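You operate a simulated robot arm through the tools that you are given. There is no shell and no other tool. Be economical: measure what you need, move in short steps, check, and stop when the job is done.

You are at the controls of a simulated robot arm. One attempt, no reset.

TASK
Measure two scoops of kibble into the ridged teal bowl and close the bin.
Fine: put the scoop back; spill none.

Only the result counts: the job must be done as asked and must still hold three seconds after the hand-in. Knocking over, shifting, dropping, spilling or breaking anything else fails it.

THE ROBOT
A 7-joint arm with a two-finger parallel gripper, fixed in place. Base frame: the origin is at the foot of the arm, x ahead of it, y to its left, z up; the work surface is at about z = 660. Readings come in mm, degrees, newtons and seconds.
With the tool pointing down near the work surface it reaches from about 100 to 840 mm from the base axis. Its first joint turns from -115.0 to 115.0 degrees. Payload 3.91 kg.
The TCP is the grasp point between the finger pads, 30 mm short of the fingertips. In the tool frame z runs along the fingers and y along their closing line. The gripper opens to 110 mm. The fingers are 20 mm wide and 10 mm thick; the gripper's body (48 by 112 mm) begins 55 mm behind the TCP.
Orientation is that of the tool frame in the base frame, as a unit quaternion [w, x, y, z]. With the fingers straight down and closing along the base's y, the tool's x points along the base's -x, its y along +y and its z along -z.

THE INTERFACE
- The arm moves only by the tool play_rows. Its argument "steps" is a list of rows, each a list of 3 entries, a list of its own where there are three numbers: the opening, from 0 (shut) to 1 (fully open), then the shift along the tool's x, y, z in mm, then the turn, a rotation vector about the tool's x, y, z in degrees. In form: [[gripper, [tx, ty, tz], [wx, wy, wz]], ...]. A call has 1 to 10 rows; each row shifts and turns the commanded pose from where the row before left it, along the tool's axes as they then stand. Rows are played at 5 a second. More than 50 mm and 8.6 degrees between two rows, or a gripper value outside its range, and nothing of the call is played. Where a pose cannot be reached the arm comes as near as it can. A force on the tool above 90 N (or 10 N above the force at the start of the call, whichever is more), or a blocked arm, ends the call early, and 0.2 s more pass. Each finger travels about 153 mm/s and halts on what it meets, pressing with about 36 N; the grip force reading is that of the motor and also rises with nothing between the fingers. The clock runs only during rows and for 0.2 s after the last one: add rows that do not move to give the fingers time. It gives the time, the measured TCP pose, the force on the tool (base axes), the opening and the grip force at its end, in the units of the frame above (readings bear some noise).
- Cameras (640 x 400 px; columns grow to the right, rows downward): "scene" is fixed at [220.1, 652.5, 1572]; the picture's right is [-0.81, -0.59, 0.00], its down [-0.45, 0.61, -0.66] and it looks along [0.39, -0.53, -0.75] (base axes); focal length 226 px, centre (320, 200). "wrist" rides on the gripper at [-36, 0, -57] in the tool frame; the picture's right is [0.00, -1.00, 0.00], its down [0.97, 0.00, -0.24] and it looks along [0.24, 0.00, 0.97] (tool axes); focal length 218 px, centre (320, 200).
- snapshot(camera): a new picture of that camera. No time passes.
- move_column(by): slides the trunk up (or, below 0, down) by that many mm; the arm rides with it, the base frame stays. It gives what a move gives, with no picture.
- locate(camera, pixels): for up to 12 pixels [column, row] of the newest picture of that camera ("zoom" is the newest enlarged one), the place [x, y, z] in the base frame of the surface seen there, good to about 2 mm. No time passes.
- inspect(camera, box): a new picture of the part [left, top, right, bottom] of that camera's present view, enlarged. No time passes.
- sign_off(): hands the job in; it is judged then, once.

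Keep the steps short. Do not move on a guess: measure, check each grasp and each placing, and mend mistakes. In all there are 80 turns and 38 pictures (those below and enlarged ones count). Leave the gripper open and the arm clear of the work at the hand-in unless told otherwise, and finish with a single line.

The tools are called after ">>>" as a command line: name --argument value ..., lists and objects as JSON in quotes. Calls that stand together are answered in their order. play_rows: Moves the arm, as the interface text tells. Its arguments: {"type":"object","properties":{"steps":{"type":"array"}},"required":["steps"]} The other tools are called the same way: move_column (by) slides the trunk up or down; snapshot (camera) takes a picture; locate (camera, pixels) gives the place of the surface under pixels of a picture; inspect (camera, box) takes an enlarged picture of a part of a camera's view; sign_off () hands the job in.

At the start:

```text
time: 0.0
tcp_pos: [433.4, 279.1, 1287.7]
tcp_rot: [0.001, 0.002, 1.0, 0.0]
force: [-0.7, 0.4, -0.3]
finger_gap: 110.2
grip_force: 0.0
trunk travel left (down, up): [-825.0, 165.0]
```

scene: 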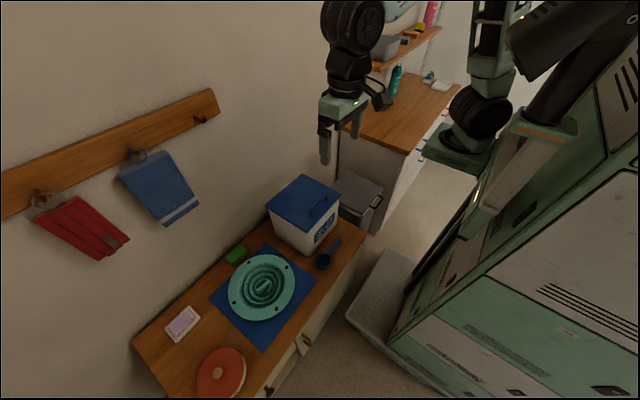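
wrist: 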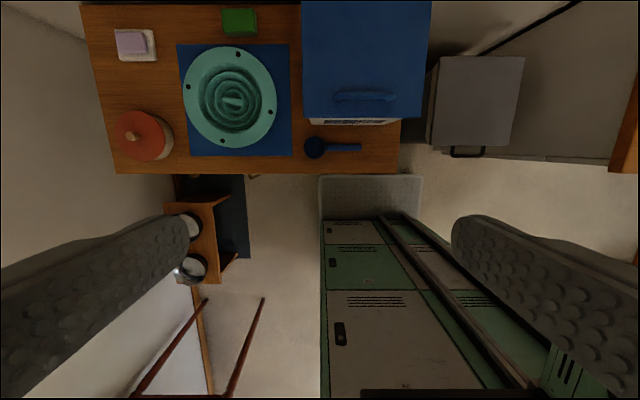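

I see the bin with a blue lid, a blue scoop beside it, and the teal bowl on a mat. I'll enlarge both views and measure.

>>> inspect --camera "scene" --box '[200, 160, 380, 360]'

>>> inspect --camera "wrist" --box '[160, 0, 440, 175]'

>>> locate --camera "wrist" --pixels '[[308, 110], [415, 112], [425, 10], [335, 97], [392, 97], [362, 97], [315, 147], [355, 147], [330, 147], [233, 102], [185, 165], [300, 165]]'

```text
2.00 times, centred on (290, 260) of scene
```

zoom: 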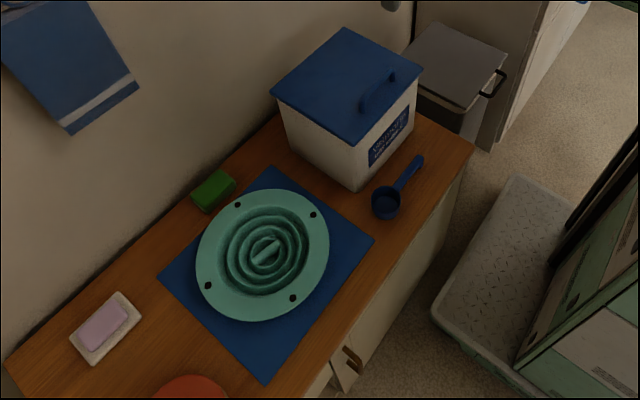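

```text
2.29 times, centred on (300, 88) of wrist
```

zoom: 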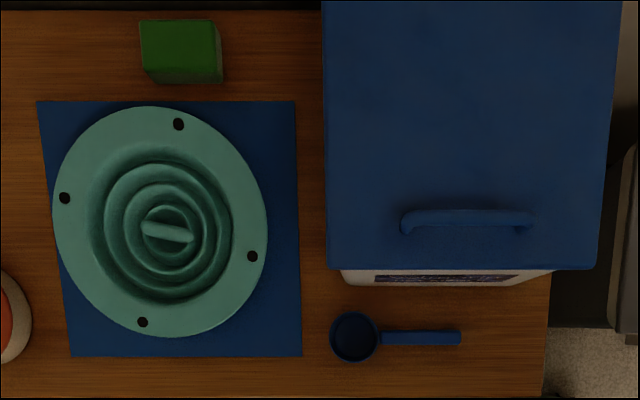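

```text
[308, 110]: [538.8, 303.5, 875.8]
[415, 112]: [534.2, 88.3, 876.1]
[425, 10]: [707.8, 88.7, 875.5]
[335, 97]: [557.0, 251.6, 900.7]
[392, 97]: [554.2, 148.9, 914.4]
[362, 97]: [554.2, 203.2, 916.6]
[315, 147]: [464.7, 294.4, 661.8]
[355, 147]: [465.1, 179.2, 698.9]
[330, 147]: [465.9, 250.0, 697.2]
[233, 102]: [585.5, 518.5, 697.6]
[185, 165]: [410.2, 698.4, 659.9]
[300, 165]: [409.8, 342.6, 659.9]
```

Next I measure the scoop outline, the lid handle and the bin edges in the enlarged picture.

>>> locate --camera "zoom" --pixels '[[333, 338], [377, 338], [355, 315], [355, 361], [355, 338], [390, 338], [456, 338], [430, 333], [430, 343], [406, 228], [528, 228], [470, 212]]'

>>> locate --camera "scene" --pixels '[[305, 250], [273, 225], [318, 240], [330, 228], [303, 178], [267, 206], [340, 188], [305, 231], [325, 200], [312, 210], [302, 255], [325, 262]]'

>>> locate --camera "wrist" --pixels '[[184, 100], [277, 100], [232, 47], [229, 146], [205, 100], [255, 100], [232, 70], [232, 125], [240, 20], [232, 88], [222, 100], [310, 3]]'

```text
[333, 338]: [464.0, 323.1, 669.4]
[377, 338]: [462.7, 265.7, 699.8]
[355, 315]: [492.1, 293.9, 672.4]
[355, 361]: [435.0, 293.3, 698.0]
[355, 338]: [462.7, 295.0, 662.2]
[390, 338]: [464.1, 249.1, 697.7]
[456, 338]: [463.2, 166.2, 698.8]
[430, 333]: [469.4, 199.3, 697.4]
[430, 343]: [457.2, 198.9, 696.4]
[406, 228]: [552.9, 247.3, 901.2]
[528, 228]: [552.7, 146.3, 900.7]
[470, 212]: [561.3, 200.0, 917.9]
```

```text
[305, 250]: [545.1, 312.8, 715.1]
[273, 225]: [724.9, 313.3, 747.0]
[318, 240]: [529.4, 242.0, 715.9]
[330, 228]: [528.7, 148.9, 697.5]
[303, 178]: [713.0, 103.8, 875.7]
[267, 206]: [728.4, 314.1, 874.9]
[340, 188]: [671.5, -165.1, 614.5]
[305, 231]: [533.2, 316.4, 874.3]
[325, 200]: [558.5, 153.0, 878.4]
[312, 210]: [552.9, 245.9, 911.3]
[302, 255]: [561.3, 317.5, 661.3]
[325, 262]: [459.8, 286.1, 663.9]
```

```text
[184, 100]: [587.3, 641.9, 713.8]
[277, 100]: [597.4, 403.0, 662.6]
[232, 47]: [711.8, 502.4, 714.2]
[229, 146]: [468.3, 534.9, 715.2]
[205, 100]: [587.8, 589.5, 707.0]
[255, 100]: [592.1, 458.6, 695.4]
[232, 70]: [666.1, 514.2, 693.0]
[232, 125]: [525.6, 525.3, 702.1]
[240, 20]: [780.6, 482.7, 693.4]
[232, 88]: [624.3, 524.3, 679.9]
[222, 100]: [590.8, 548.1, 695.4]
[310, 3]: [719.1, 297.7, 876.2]
```

Now I check whether the lid has a hinge, looking closely at its back edge and sides.

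>>> inspect --camera "scene" --box '[255, 165, 355, 275]'

>>> locate --camera "scene" --pixels '[[240, 200], [290, 170], [345, 210], [355, 190], [335, 205], [230, 248], [180, 320], [160, 190], [360, 240], [322, 268], [332, 245], [340, 239]]'

```text
3.64 times, centred on (305, 220) of scene
```

zoom: 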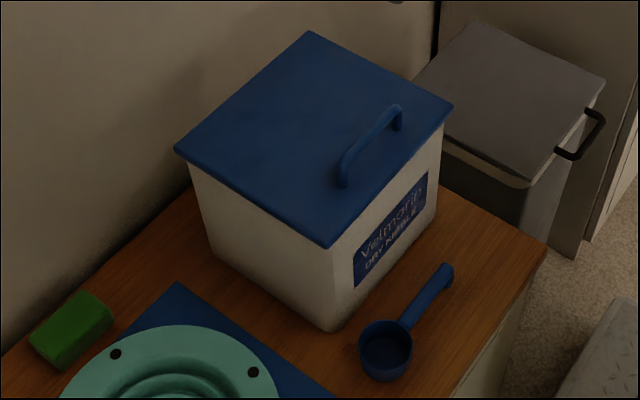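

```text
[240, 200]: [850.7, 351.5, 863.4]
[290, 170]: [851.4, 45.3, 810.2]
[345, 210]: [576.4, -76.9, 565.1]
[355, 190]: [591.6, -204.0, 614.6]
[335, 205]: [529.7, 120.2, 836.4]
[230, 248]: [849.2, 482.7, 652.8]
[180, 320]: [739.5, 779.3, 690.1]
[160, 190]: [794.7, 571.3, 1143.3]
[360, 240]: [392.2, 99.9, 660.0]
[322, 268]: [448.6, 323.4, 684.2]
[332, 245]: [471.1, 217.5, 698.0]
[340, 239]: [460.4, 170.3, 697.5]
```

The bin wall is at x 529–728, the lid's handle bar is at x≈557, y 146–247, top z≈917, and the wall behind is at x≈850. I lower the trunk 250 mm, clear above everything.

>>> move_column --by -250

```text
time: 2.6
tcp_pos: [433.1, 280.2, 1036.4]
tcp_rot: [0.0, 0.001, 1.0, 0.0]
force: [0.2, -0.4, 0.1]
finger_gap: 110.2
grip_force: 0.1
trunk travel left (down, up): [-575.0, 415.0]
```

I move over the handle bar and turn the tool 90° so the fingers close along x.

>>> play_rows --steps '[[1, [-41.3, -27.7, 0], [0, 0, 0]], [1, [-41.3, -27.7, 0], [0, 0, 0]], [1, [-41.3, -27.7, 0], [0, 0, 0]], [1, [0, 0, 0], [0, 0, 8.5]], [1, [0, 0, 0], [0, 0, 8.5]], [1, [0, 0, 0], [0, 0, 8.5]], [1, [0, 0, 0], [0, 0, 8.5]], [1, [0, 0, 0], [0, 0, 8.5]], [1, [0, 0, 0], [0, 0, 8.5]], [1, [0, 0, 0], [0, 0, 8.5]]]'

>>> play_rows --steps '[[1, [0, 0, 0], [0, 0, 8.5]], [1, [0, 0, 0], [0, 0, 8.5]], [1, [0, 0, 0], [0, 0, 8.5]], [1, [0, 0, 0], [0, 0, 5]], [1, [0, 0, 0], [0, 0, 0]]]'

>>> snapshot --camera "wrist"

```text
time: 4.8
tcp_pos: [556.4, 196.4, 1036.9]
tcp_rot: [0.001, 0.497, 0.867, 0.001]
force: [0.4, -0.1, -0.5]
finger_gap: 110.0
grip_force: 0.0
trunk travel left (down, up): [-575.0, 415.0]
```

```text
time: 6.0
tcp_pos: [557.3, 195.5, 1037.1]
tcp_rot: [0.001, 0.709, 0.706, 0.001]
force: [0.2, 0.3, 1.1]
finger_gap: 109.9
grip_force: 0.0
trunk travel left (down, up): [-575.0, 415.0]
```

```text
32 pictures are left
```

wrist: 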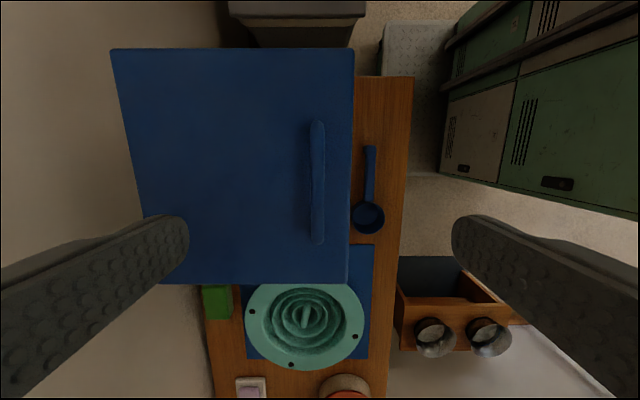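

Fingers now close along x. I check the bar position in this view.

>>> locate --camera "wrist" --pixels '[[312, 180], [318, 180], [323, 180], [318, 126], [318, 238], [140, 52], [353, 50], [348, 282], [140, 240], [300, 180]]'

```text
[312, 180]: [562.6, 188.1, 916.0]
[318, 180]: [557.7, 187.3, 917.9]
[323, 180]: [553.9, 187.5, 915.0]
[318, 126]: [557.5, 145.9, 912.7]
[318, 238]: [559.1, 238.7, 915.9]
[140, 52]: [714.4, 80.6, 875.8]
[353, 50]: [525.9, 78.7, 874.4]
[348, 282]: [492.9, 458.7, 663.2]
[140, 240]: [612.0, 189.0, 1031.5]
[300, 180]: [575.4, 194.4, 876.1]
```

The bar is centred at x≈558, top z≈917, with the lid top at 875. I descend to TCP z≈912 with the fingers half open.

>>> play_rows --steps '[[0.5, [0, 1, 40], [0, 0, 0]], [0.5, [0, 0, 40], [0, 0, 0]], [0.5, [0, 0, 35], [0, 0, 0]], [0.5, [0, 0, 9], [0, 0, 0]], [0.5, [0, 0, 0], [0, 0, 0]]]'

>>> play_rows --steps '[[0, [0, 0, 0], [0, 0, 0]], [0, [0, 0, 0], [0, 0, 0]], [0, [0, 0, 0], [0, 0, 0]]]'

```text
time: 7.2
tcp_pos: [559.1, 197.4, 912.7]
tcp_rot: [0.001, 0.707, 0.707, 0.001]
force: [-0.3, 0.5, -0.1]
finger_gap: 55.0
grip_force: 0.1
trunk travel left (down, up): [-575.0, 415.0]
```

```text
time: 8.0
tcp_pos: [559.3, 195.9, 912.4]
tcp_rot: [0.001, 0.707, 0.707, 0.002]
force: [5.3, 0.1, -2.1]
finger_gap: 11.5
grip_force: 45.6
trunk travel left (down, up): [-575.0, 415.0]
```

The bar is gripped (gap 11.5). I lift gently by 8° along an arc about a presumed rear hinge and watch the force.

>>> play_rows --steps '[[0, [0, 3.5, -11.5], [4, 0, 0]], [0, [0, 3.5, -11.5], [4, 0, 0]], [0, [0, 0, 0], [0, 0, 0]]]'

>>> inspect --camera "scene" --box '[230, 130, 380, 270]'

```text
time: 8.8
tcp_pos: [566.2, 195.2, 935.1]
tcp_rot: [-0.049, 0.706, 0.705, -0.049]
force: [8.1, 0.8, -3.5]
finger_gap: 11.3
grip_force: 45.0
trunk travel left (down, up): [-575.0, 415.0]
```

```text
2.86 times, centred on (305, 200) of scene
```

zoom: 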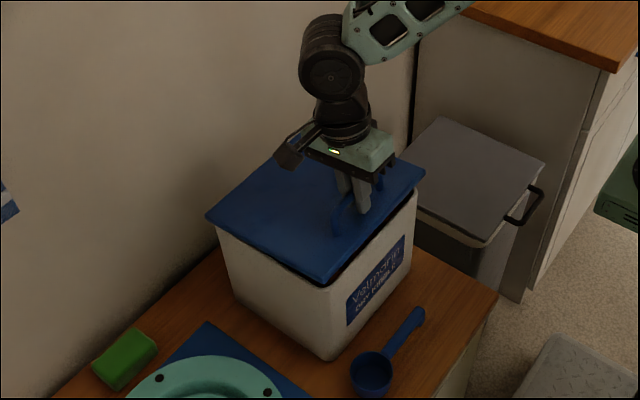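

The lid front rises with little force and the rear stays down, so it is a hinge. I continue the arc to about 36°.

>>> play_rows --steps '[[0, [0, 3.5, -11.5], [4, 0, 0]], [0, [0, 3.5, -11.5], [4, 0, 0]], [0, [0, 3.5, -11.5], [4, 0, 0]], [0, [0, 3.5, -11.5], [4, 0, 0]], [0, [0, 3.5, -11.5], [4, 0, 0]], [0, [0, 3.5, -11.5], [4, 0, 0]], [0, [0, 3.5, -11.5], [4, 0, 0]], [0, [0, 0, 0], [0, 0, 0]]]'

>>> inspect --camera "scene" --box '[230, 110, 390, 270]'

```text
time: 10.6
tcp_pos: [611.0, 196.0, 1005.8]
tcp_rot: [-0.22, 0.671, 0.673, -0.218]
force: [-34.3, -6.0, 33.6]
finger_gap: 11.2
grip_force: 45.0
trunk travel left (down, up): [-575.0, 415.0]
```

```text
2.50 times, centred on (310, 190) of scene
```

zoom: 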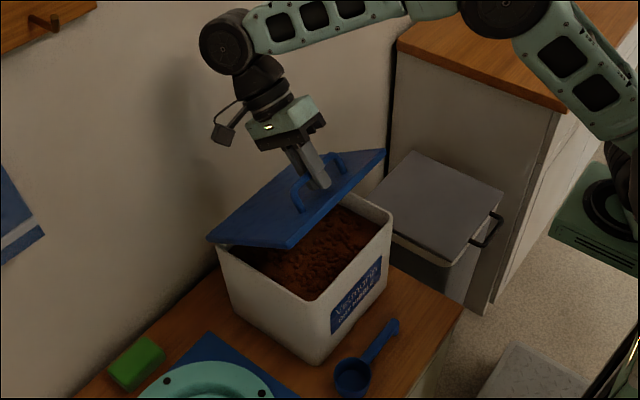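

The kibble is visible and the lid is at about 34°. The outward force (-34, +34 N) shows the hinge sits a little further back, near (735, 872). I keep going on the corrected arc and level the tool so the wrist stays off the wall. The bar will turn in the pads.

>>> play_rows --steps '[[0, [0, -2.4, -18], [-6, 0, 0]], [0, [0, 8.4, -17.1], [-6, 0, 0]], [0, [0, 11.7, -15.1], [-6, 0, 0]], [0, [0, 0, 0], [0, 0, 0]]]'

```text
time: 11.6
tcp_pos: [655.0, 196.0, 1038.6]
tcp_rot: [-0.11, 0.699, 0.699, -0.108]
force: [-17.7, 6.1, 32.2]
finger_gap: 11.4
grip_force: 44.7
trunk travel left (down, up): [-575.0, 415.0]
```

That tracks well: measured (655, 1039) against a target of (658, 1037). I continue, slightly higher.

>>> play_rows --steps '[[0, [0, 14, -14.3], [-6, 0, 0]], [0, [0, 16.8, -9], [-6, 0, 0]], [0, [0, 18.4, -5.3], [-6, 0, 0]], [0, [0, 0, 0], [0, 0, 0]]]'

>>> inspect --camera "scene" --box '[200, 90, 360, 250]'

```text
time: 12.6
tcp_pos: [712.8, 196.3, 1055.2]
tcp_rot: [0.001, 0.708, 0.706, 0.001]
force: [-1.9, 15.9, 13.7]
finger_gap: 11.1
grip_force: 44.8
trunk travel left (down, up): [-575.0, 415.0]
```

```text
2.50 times, centred on (280, 170) of scene
```

zoom: 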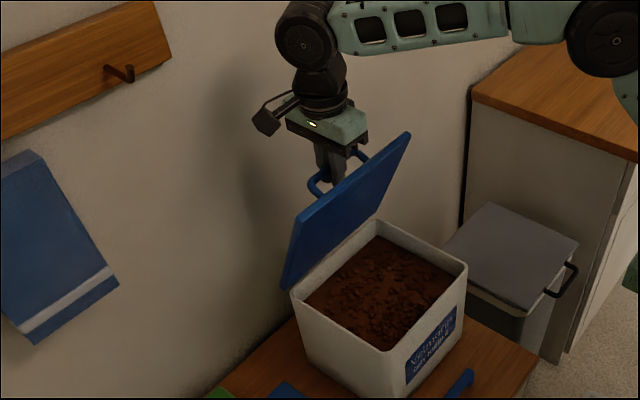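

The lid is at about 70°. I continue to about 88–92°.

>>> play_rows --steps '[[0, [0, 19, -1.4], [0, 0, 0]], [0, [0, 19, 0.7], [0, 0, 0]], [0, [0, 18.8, 2.6], [0, 0, 0]], [0, [0, 12.4, 2.8], [0, 0, 0]], [0, [0, 0, 0], [0, 0, 0]]]'

>>> inspect --camera "scene" --box '[200, 90, 360, 250]'

```text
time: 13.8
tcp_pos: [782.7, 195.1, 1051.5]
tcp_rot: [0.002, 0.708, 0.706, 0.002]
force: [5.4, 8.9, 24.4]
finger_gap: 11.5
grip_force: 45.2
trunk travel left (down, up): [-575.0, 415.0]
```

```text
2.50 times, centred on (280, 170) of scene
```

zoom: 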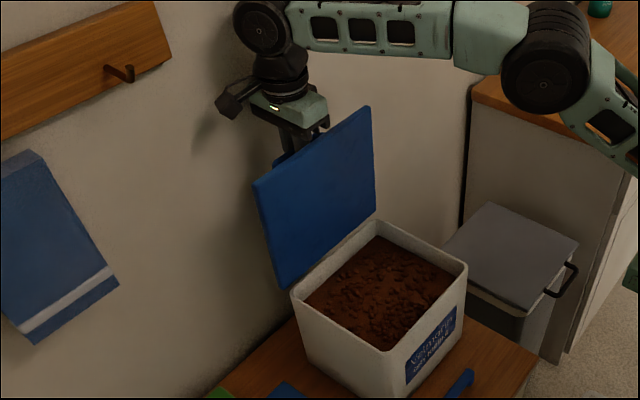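

I measure the lid's tilt and the kibble surface.

>>> locate --camera "zoom" --pixels '[[320, 150], [325, 190], [330, 230], [335, 250], [375, 245], [350, 290], [430, 275], [385, 325], [380, 280], [380, 220], [467, 265], [385, 350]]'

```text
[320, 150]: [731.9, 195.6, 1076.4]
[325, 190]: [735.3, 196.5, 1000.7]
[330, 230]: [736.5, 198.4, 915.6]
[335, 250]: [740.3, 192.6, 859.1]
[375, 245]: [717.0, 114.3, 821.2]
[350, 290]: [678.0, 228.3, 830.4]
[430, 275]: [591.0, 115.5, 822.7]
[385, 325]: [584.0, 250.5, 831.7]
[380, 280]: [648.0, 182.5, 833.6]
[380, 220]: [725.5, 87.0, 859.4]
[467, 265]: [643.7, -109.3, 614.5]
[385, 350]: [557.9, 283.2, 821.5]
```

The lid stands at about 88°, the kibble surface is at z≈830 and the rim at about 865. I push a few mm further with the hand tilted away from the wall, so the lid passes over centre.

>>> play_rows --steps '[[0, [0, 6, 0], [-8, 0, 0]], [0, [0, 4.8, 1.7], [0, 0, 0]], [0, [0, 0, 0], [0, 0, 0]]]'

>>> play_rows --steps '[[0.2, [0, 0, 0], [0, 0, 0]], [0.2, [0, 0, 0], [0, 0, 0]], [0.2, [0, 0, 0], [0, 0, 0]]]'

>>> inspect --camera "scene" --box '[200, 90, 360, 250]'

>>> locate --camera "zoom" --pixels '[[320, 145], [325, 190], [330, 230]]'

```text
time: 14.6
tcp_pos: [793.5, 194.5, 1048.5]
tcp_rot: [0.05, 0.706, 0.705, 0.048]
force: [0.8, 0.7, 2.2]
finger_gap: 11.4
grip_force: 45.4
trunk travel left (down, up): [-575.0, 415.0]
```

```text
time: 15.4
tcp_pos: [792.9, 196.2, 1050.6]
tcp_rot: [0.049, 0.706, 0.705, 0.049]
force: [-0.4, 0.3, -0.5]
finger_gap: 22.0
grip_force: 0.1
trunk travel left (down, up): [-575.0, 415.0]
```

```text
2.50 times, centred on (280, 170) of scene
```

zoom: 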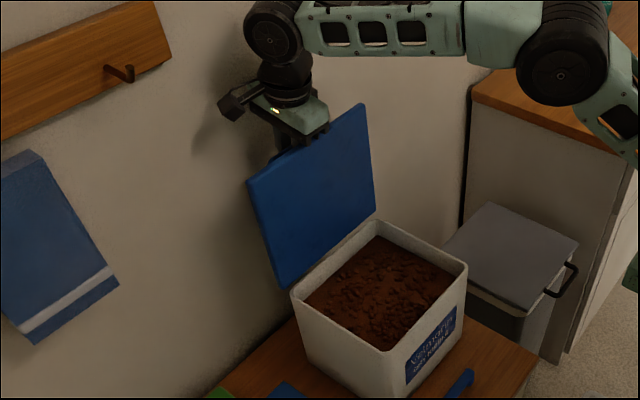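

```text
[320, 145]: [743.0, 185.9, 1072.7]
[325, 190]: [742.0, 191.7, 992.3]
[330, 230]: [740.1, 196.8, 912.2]
```

The lid stands at about 91° with no force on the fingers. I withdraw straight along the tool axis and see whether it stays.

>>> play_rows --steps '[[0.2, [0, 0, -20], [0, 0, 0]], [0.2, [0, 0, -30], [0, 0, 0]], [0.2, [0, 0, -40], [0, 0, 0]], [0.2, [0, 0, -10], [0, 0, 0]], [0.2, [0, 0, 0], [0, 0, 0]]]'

>>> inspect --camera "scene" --box '[200, 90, 360, 250]'

>>> locate --camera "zoom" --pixels '[[320, 145], [325, 190], [330, 230]]'

```text
time: 16.6
tcp_pos: [777.8, 196.4, 1150.6]
tcp_rot: [0.049, 0.706, 0.705, 0.049]
force: [0.5, 0.5, -0.5]
finger_gap: 22.0
grip_force: 0.0
trunk travel left (down, up): [-575.0, 415.0]
```

```text
2.50 times, centred on (280, 170) of scene
```

zoom: 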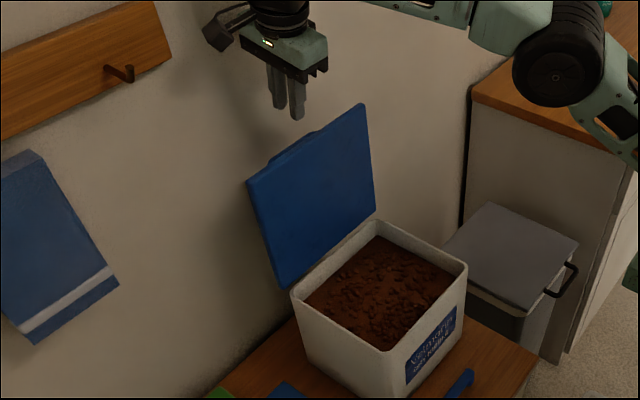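

```text
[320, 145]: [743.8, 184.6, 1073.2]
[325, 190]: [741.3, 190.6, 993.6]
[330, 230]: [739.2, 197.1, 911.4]
```

The lid stays open by itself. I level the tool and move high toward the scoop handle at x≈463.5, y≈232.

>>> play_rows --steps '[[0.4, [0, 0, 0], [8, 0, 0]], [0.4, [5, -45, 0], [0, 0, 0]], [0.4, [5, -45, 0], [0, 0, 0]], [0.4, [5, -45, 0], [0, 0, 0]], [0.4, [5, -45, 0], [0, 0, 0]], [0.4, [5, -45, 0], [0, 0, 0]], [0.4, [5, -45, 0], [0, 0, 0]], [0.4, [5, -44, 0], [0, 0, 0]], [0.4, [0, 0, 0], [0, 0, 0]]]'

>>> move_column --by -320

>>> snapshot --camera "wrist"

```text
time: 18.6
tcp_pos: [461.1, 225.0, 1144.5]
tcp_rot: [0.001, 0.707, 0.707, 0.001]
force: [-0.2, 0.2, -0.1]
finger_gap: 44.1
grip_force: 0.1
out of reach, approached as far as the arm can: row 1
trunk travel left (down, up): [-575.0, 415.0]
```

```text
time: 21.8
tcp_pos: [462.1, 225.5, 824.4]
tcp_rot: [0.001, 0.708, 0.706, 0.001]
force: [-0.6, 0.3, -0.1]
finger_gap: 44.0
grip_force: 0.0
trunk travel left (down, up): [-255.0, 735.0]
```

```text
25 pictures are left
```

wrist: 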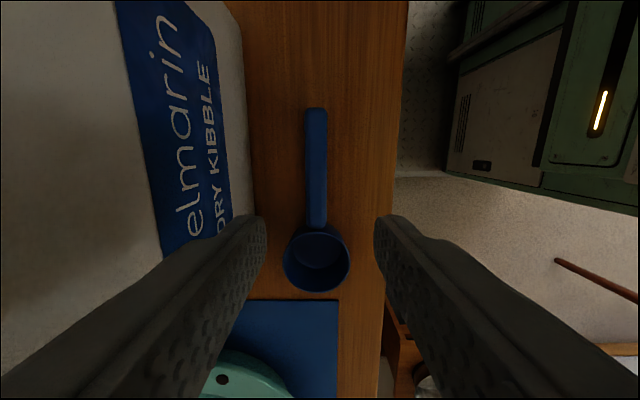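

I measure the scoop precisely from here.

>>> locate --camera "wrist" --pixels '[[316, 120], [307, 160], [316, 160], [325, 160], [307, 200], [316, 200], [325, 200], [316, 222], [285, 260], [349, 260], [317, 290], [318, 260]]'

>>> locate --camera "wrist" --pixels '[[318, 232], [232, 100], [228, 180], [240, 60], [305, 120], [326, 115]]'

```text
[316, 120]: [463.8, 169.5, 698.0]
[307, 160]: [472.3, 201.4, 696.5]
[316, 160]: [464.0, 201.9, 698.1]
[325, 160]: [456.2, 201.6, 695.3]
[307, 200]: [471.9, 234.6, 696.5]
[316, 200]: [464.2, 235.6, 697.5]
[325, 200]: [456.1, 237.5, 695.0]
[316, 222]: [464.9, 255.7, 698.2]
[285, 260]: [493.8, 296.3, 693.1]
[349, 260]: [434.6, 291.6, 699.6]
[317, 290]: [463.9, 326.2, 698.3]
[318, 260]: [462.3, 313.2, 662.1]
```

```text
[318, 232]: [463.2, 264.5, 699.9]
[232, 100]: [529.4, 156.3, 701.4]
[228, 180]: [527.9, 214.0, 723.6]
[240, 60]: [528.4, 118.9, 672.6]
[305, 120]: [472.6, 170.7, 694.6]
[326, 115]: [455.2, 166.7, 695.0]
```

The handle centre is x≈464, its top is z≈698 and it is 16 mm wide. I descend to TCP z≈706 at y≈232 and close.

>>> play_rows --steps '[[0.4, [6.5, 2, 40], [0, 0, 0]], [0.4, [0, 0, 40], [0, 0, 0]], [0.4, [0, 0, 30], [0, 0, 0]], [0.4, [0, 0, 8], [0, 0, 0]], [0.4, [0, 0, 0], [0, 0, 0]]]'

>>> play_rows --steps '[[0.2, [0, 0, 0], [0, 0, 0]], [0, [0, 0, 0], [0, 0, 0]], [0, [0, 0, 0], [0, 0, 0]], [0, [0, 0, 0], [0, 0, 0]]]'

>>> snapshot --camera "wrist"

```text
time: 22.9
tcp_pos: [464.3, 230.8, 706.4]
tcp_rot: [0.001, 0.708, 0.706, 0.0]
force: [0.0, -0.3, -0.3]
finger_gap: 44.1
grip_force: 0.1
trunk travel left (down, up): [-255.0, 735.0]
```

```text
time: 23.9
tcp_pos: [464.3, 232.8, 708.5]
tcp_rot: [0.0, 0.707, 0.707, -0.001]
force: [-0.1, 0.1, -0.1]
finger_gap: 17.9
grip_force: 36.0
trunk travel left (down, up): [-255.0, 735.0]
```

```text
24 pictures are left
```

wrist: 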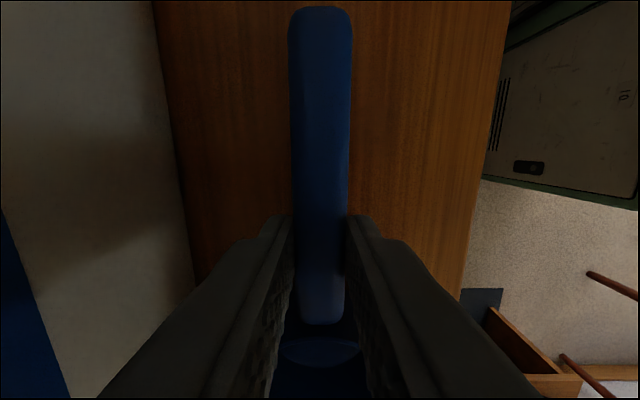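

The scoop is held (gap 17.9, 36 N). Its rest pose is TCP (464.3, 232, 707). I lift with the trunk and check.

>>> move_column --by 235

>>> inspect --camera "scene" --box '[220, 110, 400, 260]'

```text
time: 26.4
tcp_pos: [463.3, 232.3, 942.4]
tcp_rot: [0.0, 0.708, 0.706, 0.0]
force: [-0.9, 0.2, -1.4]
finger_gap: 18.0
grip_force: 36.2
trunk travel left (down, up): [-490.0, 500.0]
```

```text
2.67 times, centred on (310, 185) of scene
```

zoom: 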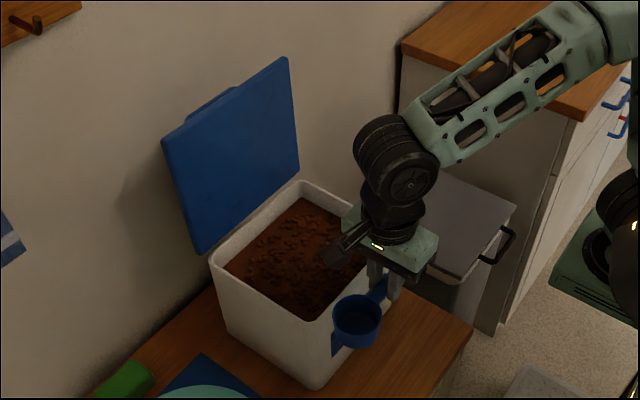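

The scoop came up level. There is a box sticking out of the hand at zoom (335, 255). I locate it, plus the rim and kibble, before dipping.

>>> locate --camera "zoom" --pixels '[[335, 258], [325, 268], [345, 240], [375, 222], [357, 322], [357, 300], [295, 235], [240, 270], [310, 200], [215, 262], [318, 320], [305, 183]]'

```text
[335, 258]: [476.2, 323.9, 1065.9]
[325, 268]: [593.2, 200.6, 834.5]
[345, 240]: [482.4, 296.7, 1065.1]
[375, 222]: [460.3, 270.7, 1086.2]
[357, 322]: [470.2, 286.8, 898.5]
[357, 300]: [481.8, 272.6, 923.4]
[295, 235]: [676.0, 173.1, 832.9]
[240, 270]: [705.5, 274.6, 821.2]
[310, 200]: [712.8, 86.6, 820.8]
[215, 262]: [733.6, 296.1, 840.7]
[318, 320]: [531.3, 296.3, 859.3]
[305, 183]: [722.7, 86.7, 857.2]
```

The box is 124 mm above the TCP, so a 30° pitch keeps it above the rim. I move over the bin centre and start the pitch.

>>> play_rows --steps '[[0, [-20, 41, 0], [0, 0, 0]], [0, [-20, 41, 0], [0, 0, 0]], [0, [-20, 41, 0], [0, 0, 0]], [0, [-20, 41, 0], [0, 0, 0]], [0, [0, 0, 0], [0, -7.5, 0]], [0, [0, 0, 0], [0, -7.5, 0]], [0, [0, 0, 0], [0, -7.5, 0]], [0, [0, 0, 0], [0, -7.5, 0]], [0, [0, 0, 0], [0, 0, 0]]]'

>>> inspect --camera "scene" --box '[220, 110, 400, 260]'

```text
time: 28.4
tcp_pos: [628.7, 153.0, 942.0]
tcp_rot: [0.184, 0.683, 0.682, -0.183]
force: [-0.6, 0.8, -0.2]
finger_gap: 17.8
grip_force: 35.6
trunk travel left (down, up): [-490.0, 500.0]
```

```text
2.67 times, centred on (310, 185) of scene
```

zoom: 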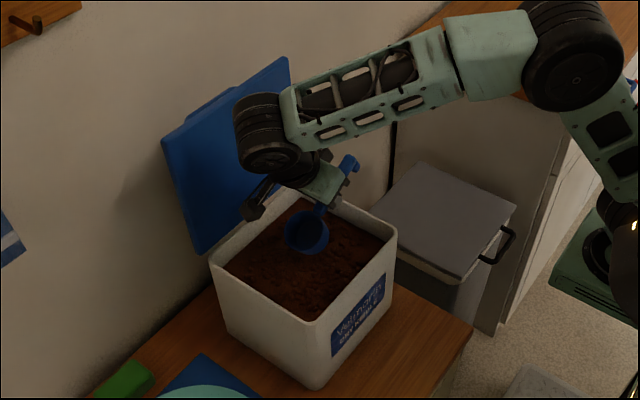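

The scoop is nose-down over the kibble. I descend into it, watching the force.

>>> play_rows --steps '[[0, [13, 0, 22.5], [0, 0, 0]], [0, [13, 0, 22.5], [0, 0, 0]], [0, [10.3, 0, 7.9], [0, 0, 0]], [0, [10.3, 0, 7.9], [0, 0, 0]], [0, [0, 0, 0], [0, 0, 0]]]'

>>> inspect --camera "scene" --box '[240, 150, 360, 240]'

```text
time: 29.6
tcp_pos: [627.8, 161.8, 867.1]
tcp_rot: [0.183, 0.684, 0.683, -0.181]
force: [0.8, 4.5, 13.3]
finger_gap: 18.3
grip_force: 36.1
trunk travel left (down, up): [-490.0, 500.0]
```

```text
4.44 times, centred on (300, 195) of scene
```

zoom: 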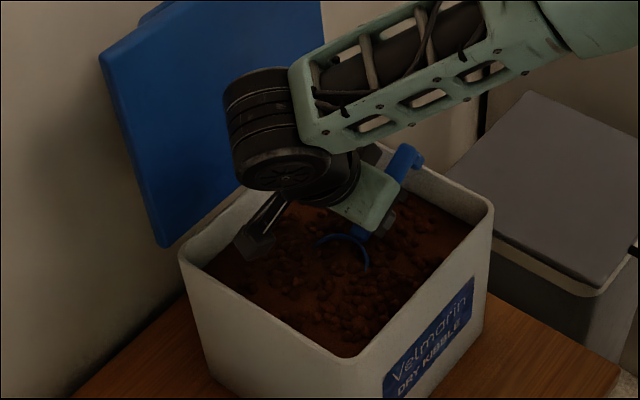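

The kibble resists at 13 N and the cup is digging in. I push forward and slightly deeper.

>>> play_rows --steps '[[0, [11.2, 0, -0.7], [0, 0, 0]], [0, [11.2, 0, -0.7], [0, 0, 0]], [0, [10.2, 0, -2.4], [0, 0, 0]], [0, [8.7, 0, -5], [0, 0, 0]], [0, [0, 0, 0], [0, 0, 0]]]'

>>> inspect --camera "scene" --box '[240, 150, 360, 240]'

```text
time: 30.8
tcp_pos: [627.3, 202.1, 853.8]
tcp_rot: [0.182, 0.684, 0.682, -0.183]
force: [0.5, 0.8, -0.7]
finger_gap: 17.8
grip_force: 36.5
trunk travel left (down, up): [-490.0, 500.0]
```

```text
4.44 times, centred on (300, 195) of scene
```

zoom: 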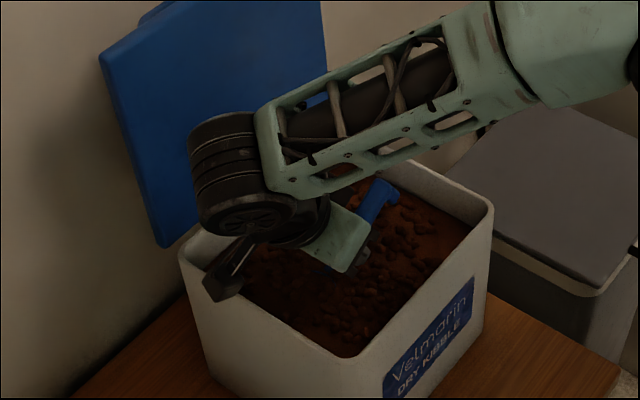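

The cup is buried. I level it around the cup centre and lift slowly, staying over the bin.

>>> play_rows --steps '[[0, [-2.2, 0, 5.9], [0, 7.5, 0]], [0, [-2.2, 0, 4.5], [0, 7.5, 0]], [0, [-2.7, 0, 0.4], [0, 7.5, 0]], [0, [-2.6, 0, -6.7], [0, 7.5, 0]], [0, [0, 0, -10], [0, 0, 0]], [0, [0, 0, -15], [0, 0, 0]], [0, [0, 0, -15], [0, 0, 0]], [0, [0, 0, -15], [0, 0, 0]], [0, [0, 0, -15], [0, 0, 0]], [0, [0, 0, 0], [0, 0, 0]]]'

>>> snapshot --camera "wrist"

>>> inspect --camera "scene" --box '[240, 150, 360, 240]'

```text
time: 33.0
tcp_pos: [627.9, 187.6, 924.2]
tcp_rot: [0.0, 0.708, 0.707, 0.0]
force: [0.5, -0.8, 0.0]
finger_gap: 17.6
grip_force: 36.1
trunk travel left (down, up): [-490.0, 500.0]
```

```text
19 pictures are left
```

wrist: 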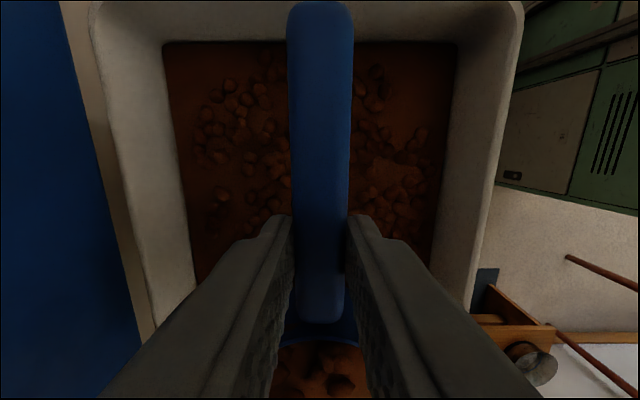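

```text
4.44 times, centred on (300, 195) of scene
```

zoom: 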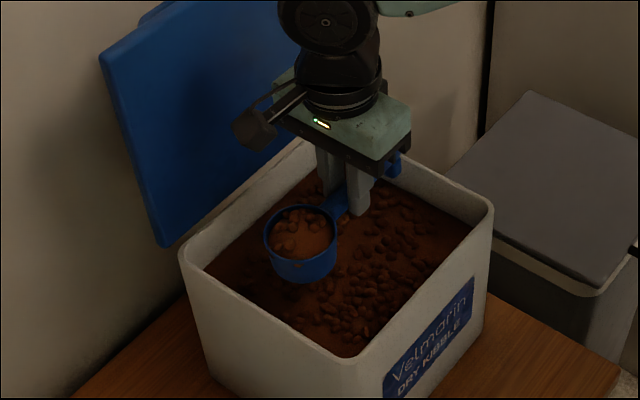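

The scoop is full. I check whether it is heaped above the rim.

>>> inspect --camera "scene" --box '[280, 180, 315, 210]'

>>> locate --camera "zoom" --pixels '[[290, 180], [300, 230], [350, 240], [240, 250], [330, 150], [380, 220], [290, 290], [300, 320]]'

```text
13.33 times, centred on (298, 195) of scene
```

zoom: 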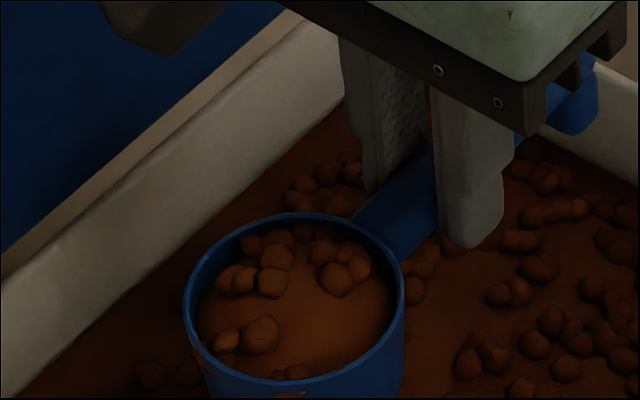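

```text
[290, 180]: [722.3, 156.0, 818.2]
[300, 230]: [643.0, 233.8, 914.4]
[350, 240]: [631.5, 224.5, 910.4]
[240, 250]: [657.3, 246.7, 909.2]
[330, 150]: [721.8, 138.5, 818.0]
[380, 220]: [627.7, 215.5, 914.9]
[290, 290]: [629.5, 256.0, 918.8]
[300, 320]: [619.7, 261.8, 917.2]
```

The kibble is about level with the rim at z≈915. I raise a little and carry it slowly, with a soft ramp, toward the bowl centre near (590, 518).

>>> play_rows --steps '[[0, [0, 0, -8], [0, 0, 0]], [0, [0, 0, -12], [0, 0, 0]], [0, [8, 0, 0], [0, 0, 0]], [0, [16, -4, 0], [0, 0, 0]], [0, [22, -4, 0], [0, 0, 0]], [0, [25, -4, 0], [0, 0, 0]], [0, [25, -4, 0], [0, 0, 0]], [0, [25, -4, 0], [0, 0, 0]], [0, [25, -4, 0], [0, 0, 0]], [0, [25, -4, 0], [0, 0, 0]]]'

>>> play_rows --steps '[[0, [25, 0, 0], [0, 0, 0]], [0, [22, 0, 0], [0, 0, 0]], [0, [20, 0, 0], [0, 0, 0]], [0, [16, 0, 0], [0, 0, 0]], [0, [10, 0, 0], [0, 0, 0]], [0, [5, 0, 0], [0, 0, 0]], [0, [0, 0, 0], [0, 0, 0]]]'

>>> inspect --camera "scene" --box '[200, 170, 360, 330]'

```text
time: 35.2
tcp_pos: [601.6, 359.6, 943.1]
tcp_rot: [0.0, 0.708, 0.707, 0.0]
force: [0.4, 0.4, -0.2]
finger_gap: 18.0
grip_force: 35.7
trunk travel left (down, up): [-490.0, 500.0]
```

```text
time: 36.8
tcp_pos: [597.6, 453.6, 943.2]
tcp_rot: [-0.001, 0.708, 0.707, 0.0]
force: [-0.2, 0.8, -0.4]
finger_gap: 17.7
grip_force: 36.0
out of reach, approached as far as the arm can: row 5
trunk travel left (down, up): [-490.0, 500.0]
```

```text
2.50 times, centred on (280, 250) of scene
```

zoom: 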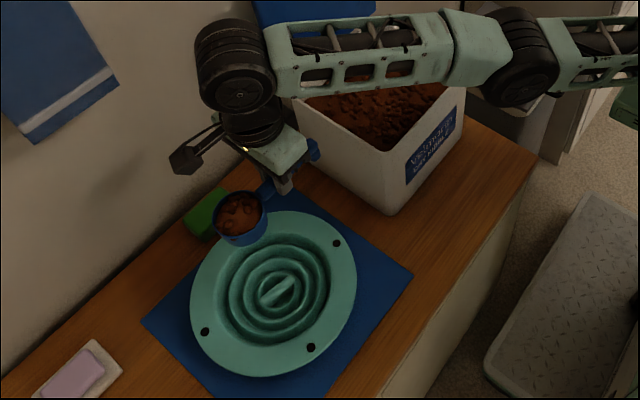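

No spill. I locate the bowl centre, rim and cup.

>>> locate --camera "zoom" --pixels '[[277, 290], [277, 232], [243, 330], [230, 310], [325, 285], [355, 270], [195, 330], [245, 373], [290, 213], [240, 212], [277, 342], [232, 285]]'

>>> move_column --by -125

```text
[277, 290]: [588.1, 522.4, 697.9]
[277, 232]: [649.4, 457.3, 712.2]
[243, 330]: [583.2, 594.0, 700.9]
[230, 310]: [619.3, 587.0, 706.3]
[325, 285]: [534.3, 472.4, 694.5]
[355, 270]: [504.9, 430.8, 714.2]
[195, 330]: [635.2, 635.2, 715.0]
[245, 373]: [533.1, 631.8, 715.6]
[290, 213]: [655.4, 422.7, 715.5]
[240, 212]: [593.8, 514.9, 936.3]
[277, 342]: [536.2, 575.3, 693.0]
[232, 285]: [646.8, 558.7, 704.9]
```

```text
time: 38.4
tcp_pos: [597.8, 452.5, 816.4]
tcp_rot: [0.001, 0.709, 0.706, 0.001]
force: [0.6, -0.6, -0.2]
finger_gap: 17.7
grip_force: 36.0
trunk travel left (down, up): [-365.0, 625.0]
```

The bowl centre is (588, 523), recess radius about 75, and the cup is over it at z≈816. I roll the scoop gradually to pour.

>>> play_rows --steps '[[0, [2, 0, 0], [-6, 0, 0]], [0, [2, 0, 0], [-6, 0, 0]], [0, [2, 0, 0], [-6, 0, 0]], [0, [0, 0, 0], [-6, 0, 0]], [0, [0, 0, 0], [-6, 0, 0]], [0, [0, 0, 0], [-6, 0, 0]], [0, [0, 0, 0], [-6, 0, 0]]]'

>>> inspect --camera "scene" --box '[200, 190, 340, 330]'

```text
time: 40.0
tcp_pos: [668.7, 404.8, 820.2]
tcp_rot: [0.268, 0.702, 0.615, 0.24]
force: [-0.3, 0.1, -0.9]
finger_gap: 17.7
grip_force: 36.5
trunk travel left (down, up): [-365.0, 625.0]
```

```text
2.86 times, centred on (270, 260) of scene
```

zoom: 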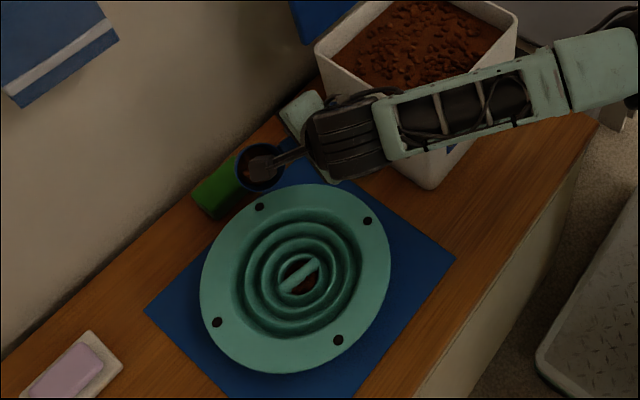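

The TCP strayed to (669, 405) during the roll, so the arm may be lagging. I play still rows to see where it settles.

>>> play_rows --steps '[[0, [0, 0, 0], [0, 0, 0]], [0, [0, 0, 0], [0, 0, 0]]]'

>>> inspect --camera "scene" --box '[220, 190, 320, 270]'

```text
time: 40.5
tcp_pos: [666.4, 407.6, 818.6]
tcp_rot: [0.268, 0.701, 0.616, 0.239]
force: [-0.4, 0.3, -0.9]
finger_gap: 18.0
grip_force: 36.1
trunk travel left (down, up): [-365.0, 625.0]
```

```text
5.00 times, centred on (270, 230) of scene
```

zoom: 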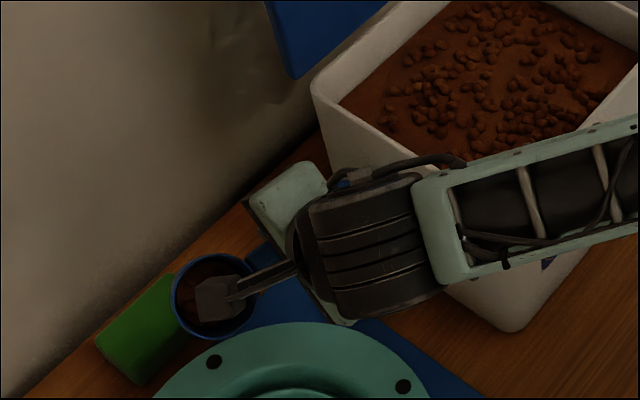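

The roll leaves the arm short of the commanded pose because the sideways wrist flex is not reachable. I roll back most of the way first, then turn the hand so the roll lies in the arm's radial plane.

>>> play_rows --steps '[[0, [0, 0, 0], [6, 0, 0]], [0, [0, 0, 0], [6, 0, 0]], [0, [0, 0, 0], [6, 0, 0]], [0, [0, 0, 0], [6, 0, 0]], [0, [0, 0, 0], [6, 0, 0]], [0, [0, 0, 0], [6, 0, 0]], [0, [0, 0, 0], [6, 0, 0]], [0, [0, 0, 0], [0, 0, 0]]]'

>>> inspect --camera "scene" --box '[200, 190, 340, 330]'

```text
time: 42.4
tcp_pos: [595.0, 452.8, 814.5]
tcp_rot: [0.0, 0.708, 0.706, 0.0]
force: [0.4, -0.1, -0.4]
finger_gap: 18.0
grip_force: 36.2
out of reach, approached as far as the arm can: row 7
trunk travel left (down, up): [-365.0, 625.0]
```

```text
2.86 times, centred on (270, 260) of scene
```

zoom: 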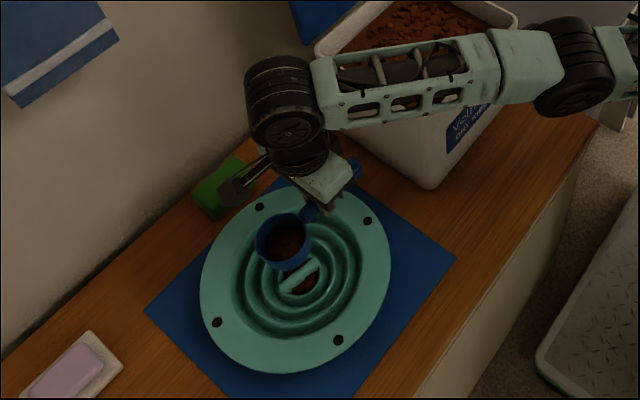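

All good: part is already in the bowl centre, and nothing is outside it. I yaw the hand 40° so its roll plane points along the arm's reach direction.

>>> play_rows --steps '[[0, [0, 0, 0], [0, 0, -8]], [0, [0, 0, 0], [0, 0, -8]], [0, [0, 0, 0], [0, 0, -8]], [0, [0, 0, 0], [0, 0, -8]], [0, [0, 0, 0], [0, 0, -8]], [0, [0, 0, 0], [0, 0, 0]]]'

>>> play_rows --steps '[[0, [0, 10, 0], [-6, 0, 0]], [0, [0, 10, 1], [-6, 0, 0]], [0, [0, 10, 2], [-6, 0, 0]], [0, [0, 10, 3], [-6, 0, 0]], [0, [0, 0, 0], [0, 0, 0]]]'

```text
time: 43.8
tcp_pos: [594.2, 454.1, 813.2]
tcp_rot: [0.0, 0.423, 0.906, 0.0]
force: [-0.2, -0.4, -1.0]
finger_gap: 17.9
grip_force: 35.9
trunk travel left (down, up): [-365.0, 625.0]
```

```text
time: 45.0
tcp_pos: [625.2, 479.3, 816.4]
tcp_rot: [0.089, 0.414, 0.886, 0.189]
force: [0.4, -0.4, -0.5]
finger_gap: 18.0
grip_force: 35.9
trunk travel left (down, up): [-365.0, 625.0]
```

Now it tracks precisely: (625, 479), with the cup centre over the bowl centre. I continue rolling in place.

>>> play_rows --steps '[[0, [0, 0, 0], [-6, 0, 0]], [0, [0, 0, 0], [-6, 0, 0]], [0, [0, 0, 0], [-6, 0, 0]], [0, [0, 0, 0], [-6, 0, 0]], [0, [0, 0, 0], [-6, 0, 0]], [0, [0, 0, 0], [-6, 0, 0]], [0, [0, 0, 0], [0, 0, 0]]]'

```text
time: 46.5
tcp_pos: [652.3, 460.3, 821.8]
tcp_rot: [0.221, 0.384, 0.773, 0.454]
force: [-0.3, -0.6, -0.6]
finger_gap: 17.9
grip_force: 35.7
trunk travel left (down, up): [-365.0, 625.0]
```

It has drifted sideways again, about 33 mm. I look before doing anything more.

>>> inspect --camera "scene" --box '[190, 130, 410, 330]'

>>> play_rows --steps '[[0, [0, 0, 0], [0, 0, 0]], [0, [0, 0, 0], [0, 0, 0]], [0, [0, 0, 0], [0, 0, 0]], [0, [0, 0, 0], [0, 0, 0]]]'

```text
2.00 times, centred on (300, 230) of scene
```

zoom: 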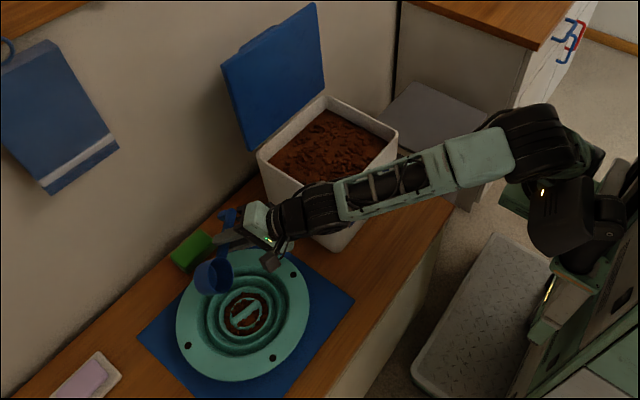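

```text
time: 47.5
tcp_pos: [650.6, 460.0, 823.5]
tcp_rot: [0.221, 0.383, 0.774, 0.453]
force: [-0.2, 0.3, 0.1]
finger_gap: 18.0
grip_force: 36.1
trunk travel left (down, up): [-365.0, 625.0]
```

I measure the bin and lid for any shift, and the forearm for clearance to the bin.

>>> locate --camera "zoom" --pixels '[[395, 130], [262, 158], [270, 95], [285, 205], [305, 205], [345, 195], [400, 178], [440, 160], [215, 278], [262, 218], [335, 240], [328, 100]]'

```text
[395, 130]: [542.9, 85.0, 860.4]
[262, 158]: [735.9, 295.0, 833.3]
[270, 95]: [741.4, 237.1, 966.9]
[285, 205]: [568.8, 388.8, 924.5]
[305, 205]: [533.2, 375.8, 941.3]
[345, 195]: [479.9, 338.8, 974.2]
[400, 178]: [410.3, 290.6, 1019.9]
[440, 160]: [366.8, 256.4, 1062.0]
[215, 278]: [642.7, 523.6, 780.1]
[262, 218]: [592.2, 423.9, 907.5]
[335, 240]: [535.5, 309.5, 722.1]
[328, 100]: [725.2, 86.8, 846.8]
```

The bin is unmoved and the forearm is clear of it, so something nearer the shoulder may be stopping the arm. I take one full view to see the elbow.

>>> snapshot --camera "scene"

>>> locate --camera "scene" --pixels '[[470, 205], [450, 195], [490, 240], [465, 235], [480, 265], [430, 200], [500, 215], [460, 270], [500, 180], [520, 250], [445, 215], [400, 220]]'

```text
11 pictures are left
```

scene: 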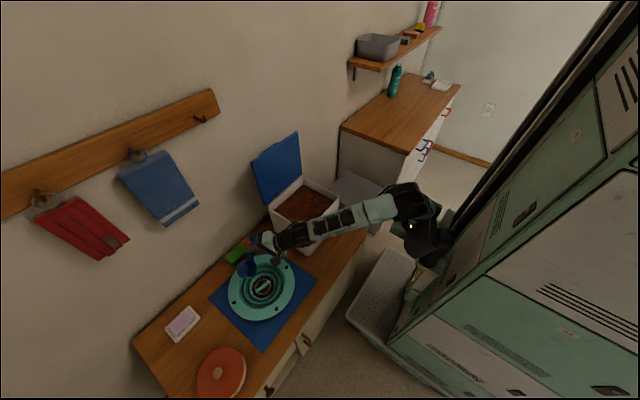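

```text
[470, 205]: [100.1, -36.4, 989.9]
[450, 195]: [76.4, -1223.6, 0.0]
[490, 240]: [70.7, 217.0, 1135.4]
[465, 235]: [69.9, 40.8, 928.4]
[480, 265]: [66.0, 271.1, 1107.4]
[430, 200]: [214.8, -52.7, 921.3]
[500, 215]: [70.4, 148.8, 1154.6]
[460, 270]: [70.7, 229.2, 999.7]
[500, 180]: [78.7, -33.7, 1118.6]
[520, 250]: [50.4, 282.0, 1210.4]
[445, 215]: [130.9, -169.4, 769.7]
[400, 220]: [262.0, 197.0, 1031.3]
```

I probe more points on the elbow and shoulder area of the same picture. This costs no picture.

>>> locate --camera "scene" --pixels '[[405, 190], [415, 200], [425, 215], [425, 235], [430, 250], [425, 262], [415, 280], [437, 225], [395, 205], [412, 225], [440, 240], [405, 240]]'

```text
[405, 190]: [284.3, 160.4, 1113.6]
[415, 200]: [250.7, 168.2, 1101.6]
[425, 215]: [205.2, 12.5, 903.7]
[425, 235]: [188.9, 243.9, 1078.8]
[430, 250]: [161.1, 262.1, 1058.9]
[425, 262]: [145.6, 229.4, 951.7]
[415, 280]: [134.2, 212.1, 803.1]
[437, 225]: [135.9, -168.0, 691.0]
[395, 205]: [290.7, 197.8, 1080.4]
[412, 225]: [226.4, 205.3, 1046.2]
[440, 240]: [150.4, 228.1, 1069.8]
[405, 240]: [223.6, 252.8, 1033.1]
```

The elbow is swung out near the column, so the arm's height relative to the shoulder should matter. I raise the tool 100 mm at the same roll, which pours nothing further, to see if the error disappears.

>>> play_rows --steps '[[0, [0, 22, -12.5], [0, 0, 0]], [0, [0, 22, -12.5], [0, 0, 0]], [0, [0, 22, -12.5], [0, 0, 0]], [0, [0, 22, -12.5], [0, 0, 0]], [0, [0, 0, 0], [0, 0, 0]]]'

```text
time: 48.8
tcp_pos: [624.6, 481.6, 917.0]
tcp_rot: [0.211, 0.365, 0.785, 0.453]
force: [0.2, 0.1, -0.6]
finger_gap: 17.7
grip_force: 35.7
trunk travel left (down, up): [-365.0, 625.0]
```

The error is gone: (625, 482, 917) exactly as commanded. Now I lower the trunk 100 mm to bring the cup back down over the bowl.

>>> move_column --by -100

```text
time: 50.1
tcp_pos: [625.9, 481.1, 818.0]
tcp_rot: [0.211, 0.367, 0.784, 0.454]
force: [-0.2, 0.2, -0.4]
finger_gap: 17.7
grip_force: 35.3
trunk travel left (down, up): [-265.0, 725.0]
```

It is in place: (626, 481, 818). For margin I repeat this trade by another 80 mm, then roll on.

>>> play_rows --steps '[[0, [0, 23, -13.3], [0, 0, 0]], [0, [0, 23, -13.3], [0, 0, 0]], [0, [0, 23, -13.3], [0, 0, 0]], [0, [0, 0, 0], [0, 0, 0]]]'

>>> move_column --by -80

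>>> play_rows --steps '[[0, [0, 0, 0], [-5, 0, 0]], [0, [0, 0, 0], [-5, 0, 0]], [0, [0, 0, 0], [0, 0, 0]]]'

```text
time: 51.1
tcp_pos: [627.0, 478.4, 899.2]
tcp_rot: [0.212, 0.367, 0.784, 0.453]
force: [-0.5, 0.0, 0.2]
finger_gap: 18.0
grip_force: 35.7
trunk travel left (down, up): [-265.0, 725.0]
```

```text
time: 52.2
tcp_pos: [627.2, 478.7, 817.9]
tcp_rot: [0.212, 0.367, 0.784, 0.453]
force: [0.1, 0.4, -0.2]
finger_gap: 18.0
grip_force: 35.3
trunk travel left (down, up): [-185.0, 805.0]
```

```text
time: 53.0
tcp_pos: [626.1, 480.3, 818.4]
tcp_rot: [0.243, 0.347, 0.742, 0.521]
force: [-0.5, -0.9, -0.3]
finger_gap: 18.2
grip_force: 36.3
trunk travel left (down, up): [-185.0, 805.0]
```

Tracking is exact at -70°. I continue the roll to -95°.

>>> play_rows --steps '[[0, [0, 0, 0], [-5, 0, 0]], [0, [0, 0, 0], [-5, 0, 0]], [0, [0, 0, 0], [-5, 0, 0]], [0, [0, 0, 0], [-5, 0, 0]], [0, [0, 0, 0], [-5, 0, 0]], [0, [0, 0, 0], [0, 0, 0]]]'

>>> inspect --camera "scene" --box '[200, 210, 340, 330]'

```text
time: 54.5
tcp_pos: [624.5, 480.7, 816.2]
tcp_rot: [0.312, 0.284, 0.612, 0.669]
force: [0.7, -0.4, -0.1]
finger_gap: 18.2
grip_force: 36.4
trunk travel left (down, up): [-185.0, 805.0]
```

```text
3.33 times, centred on (270, 270) of scene
```

zoom: 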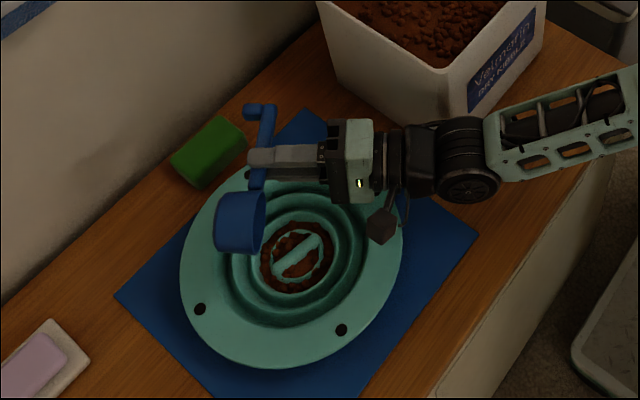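

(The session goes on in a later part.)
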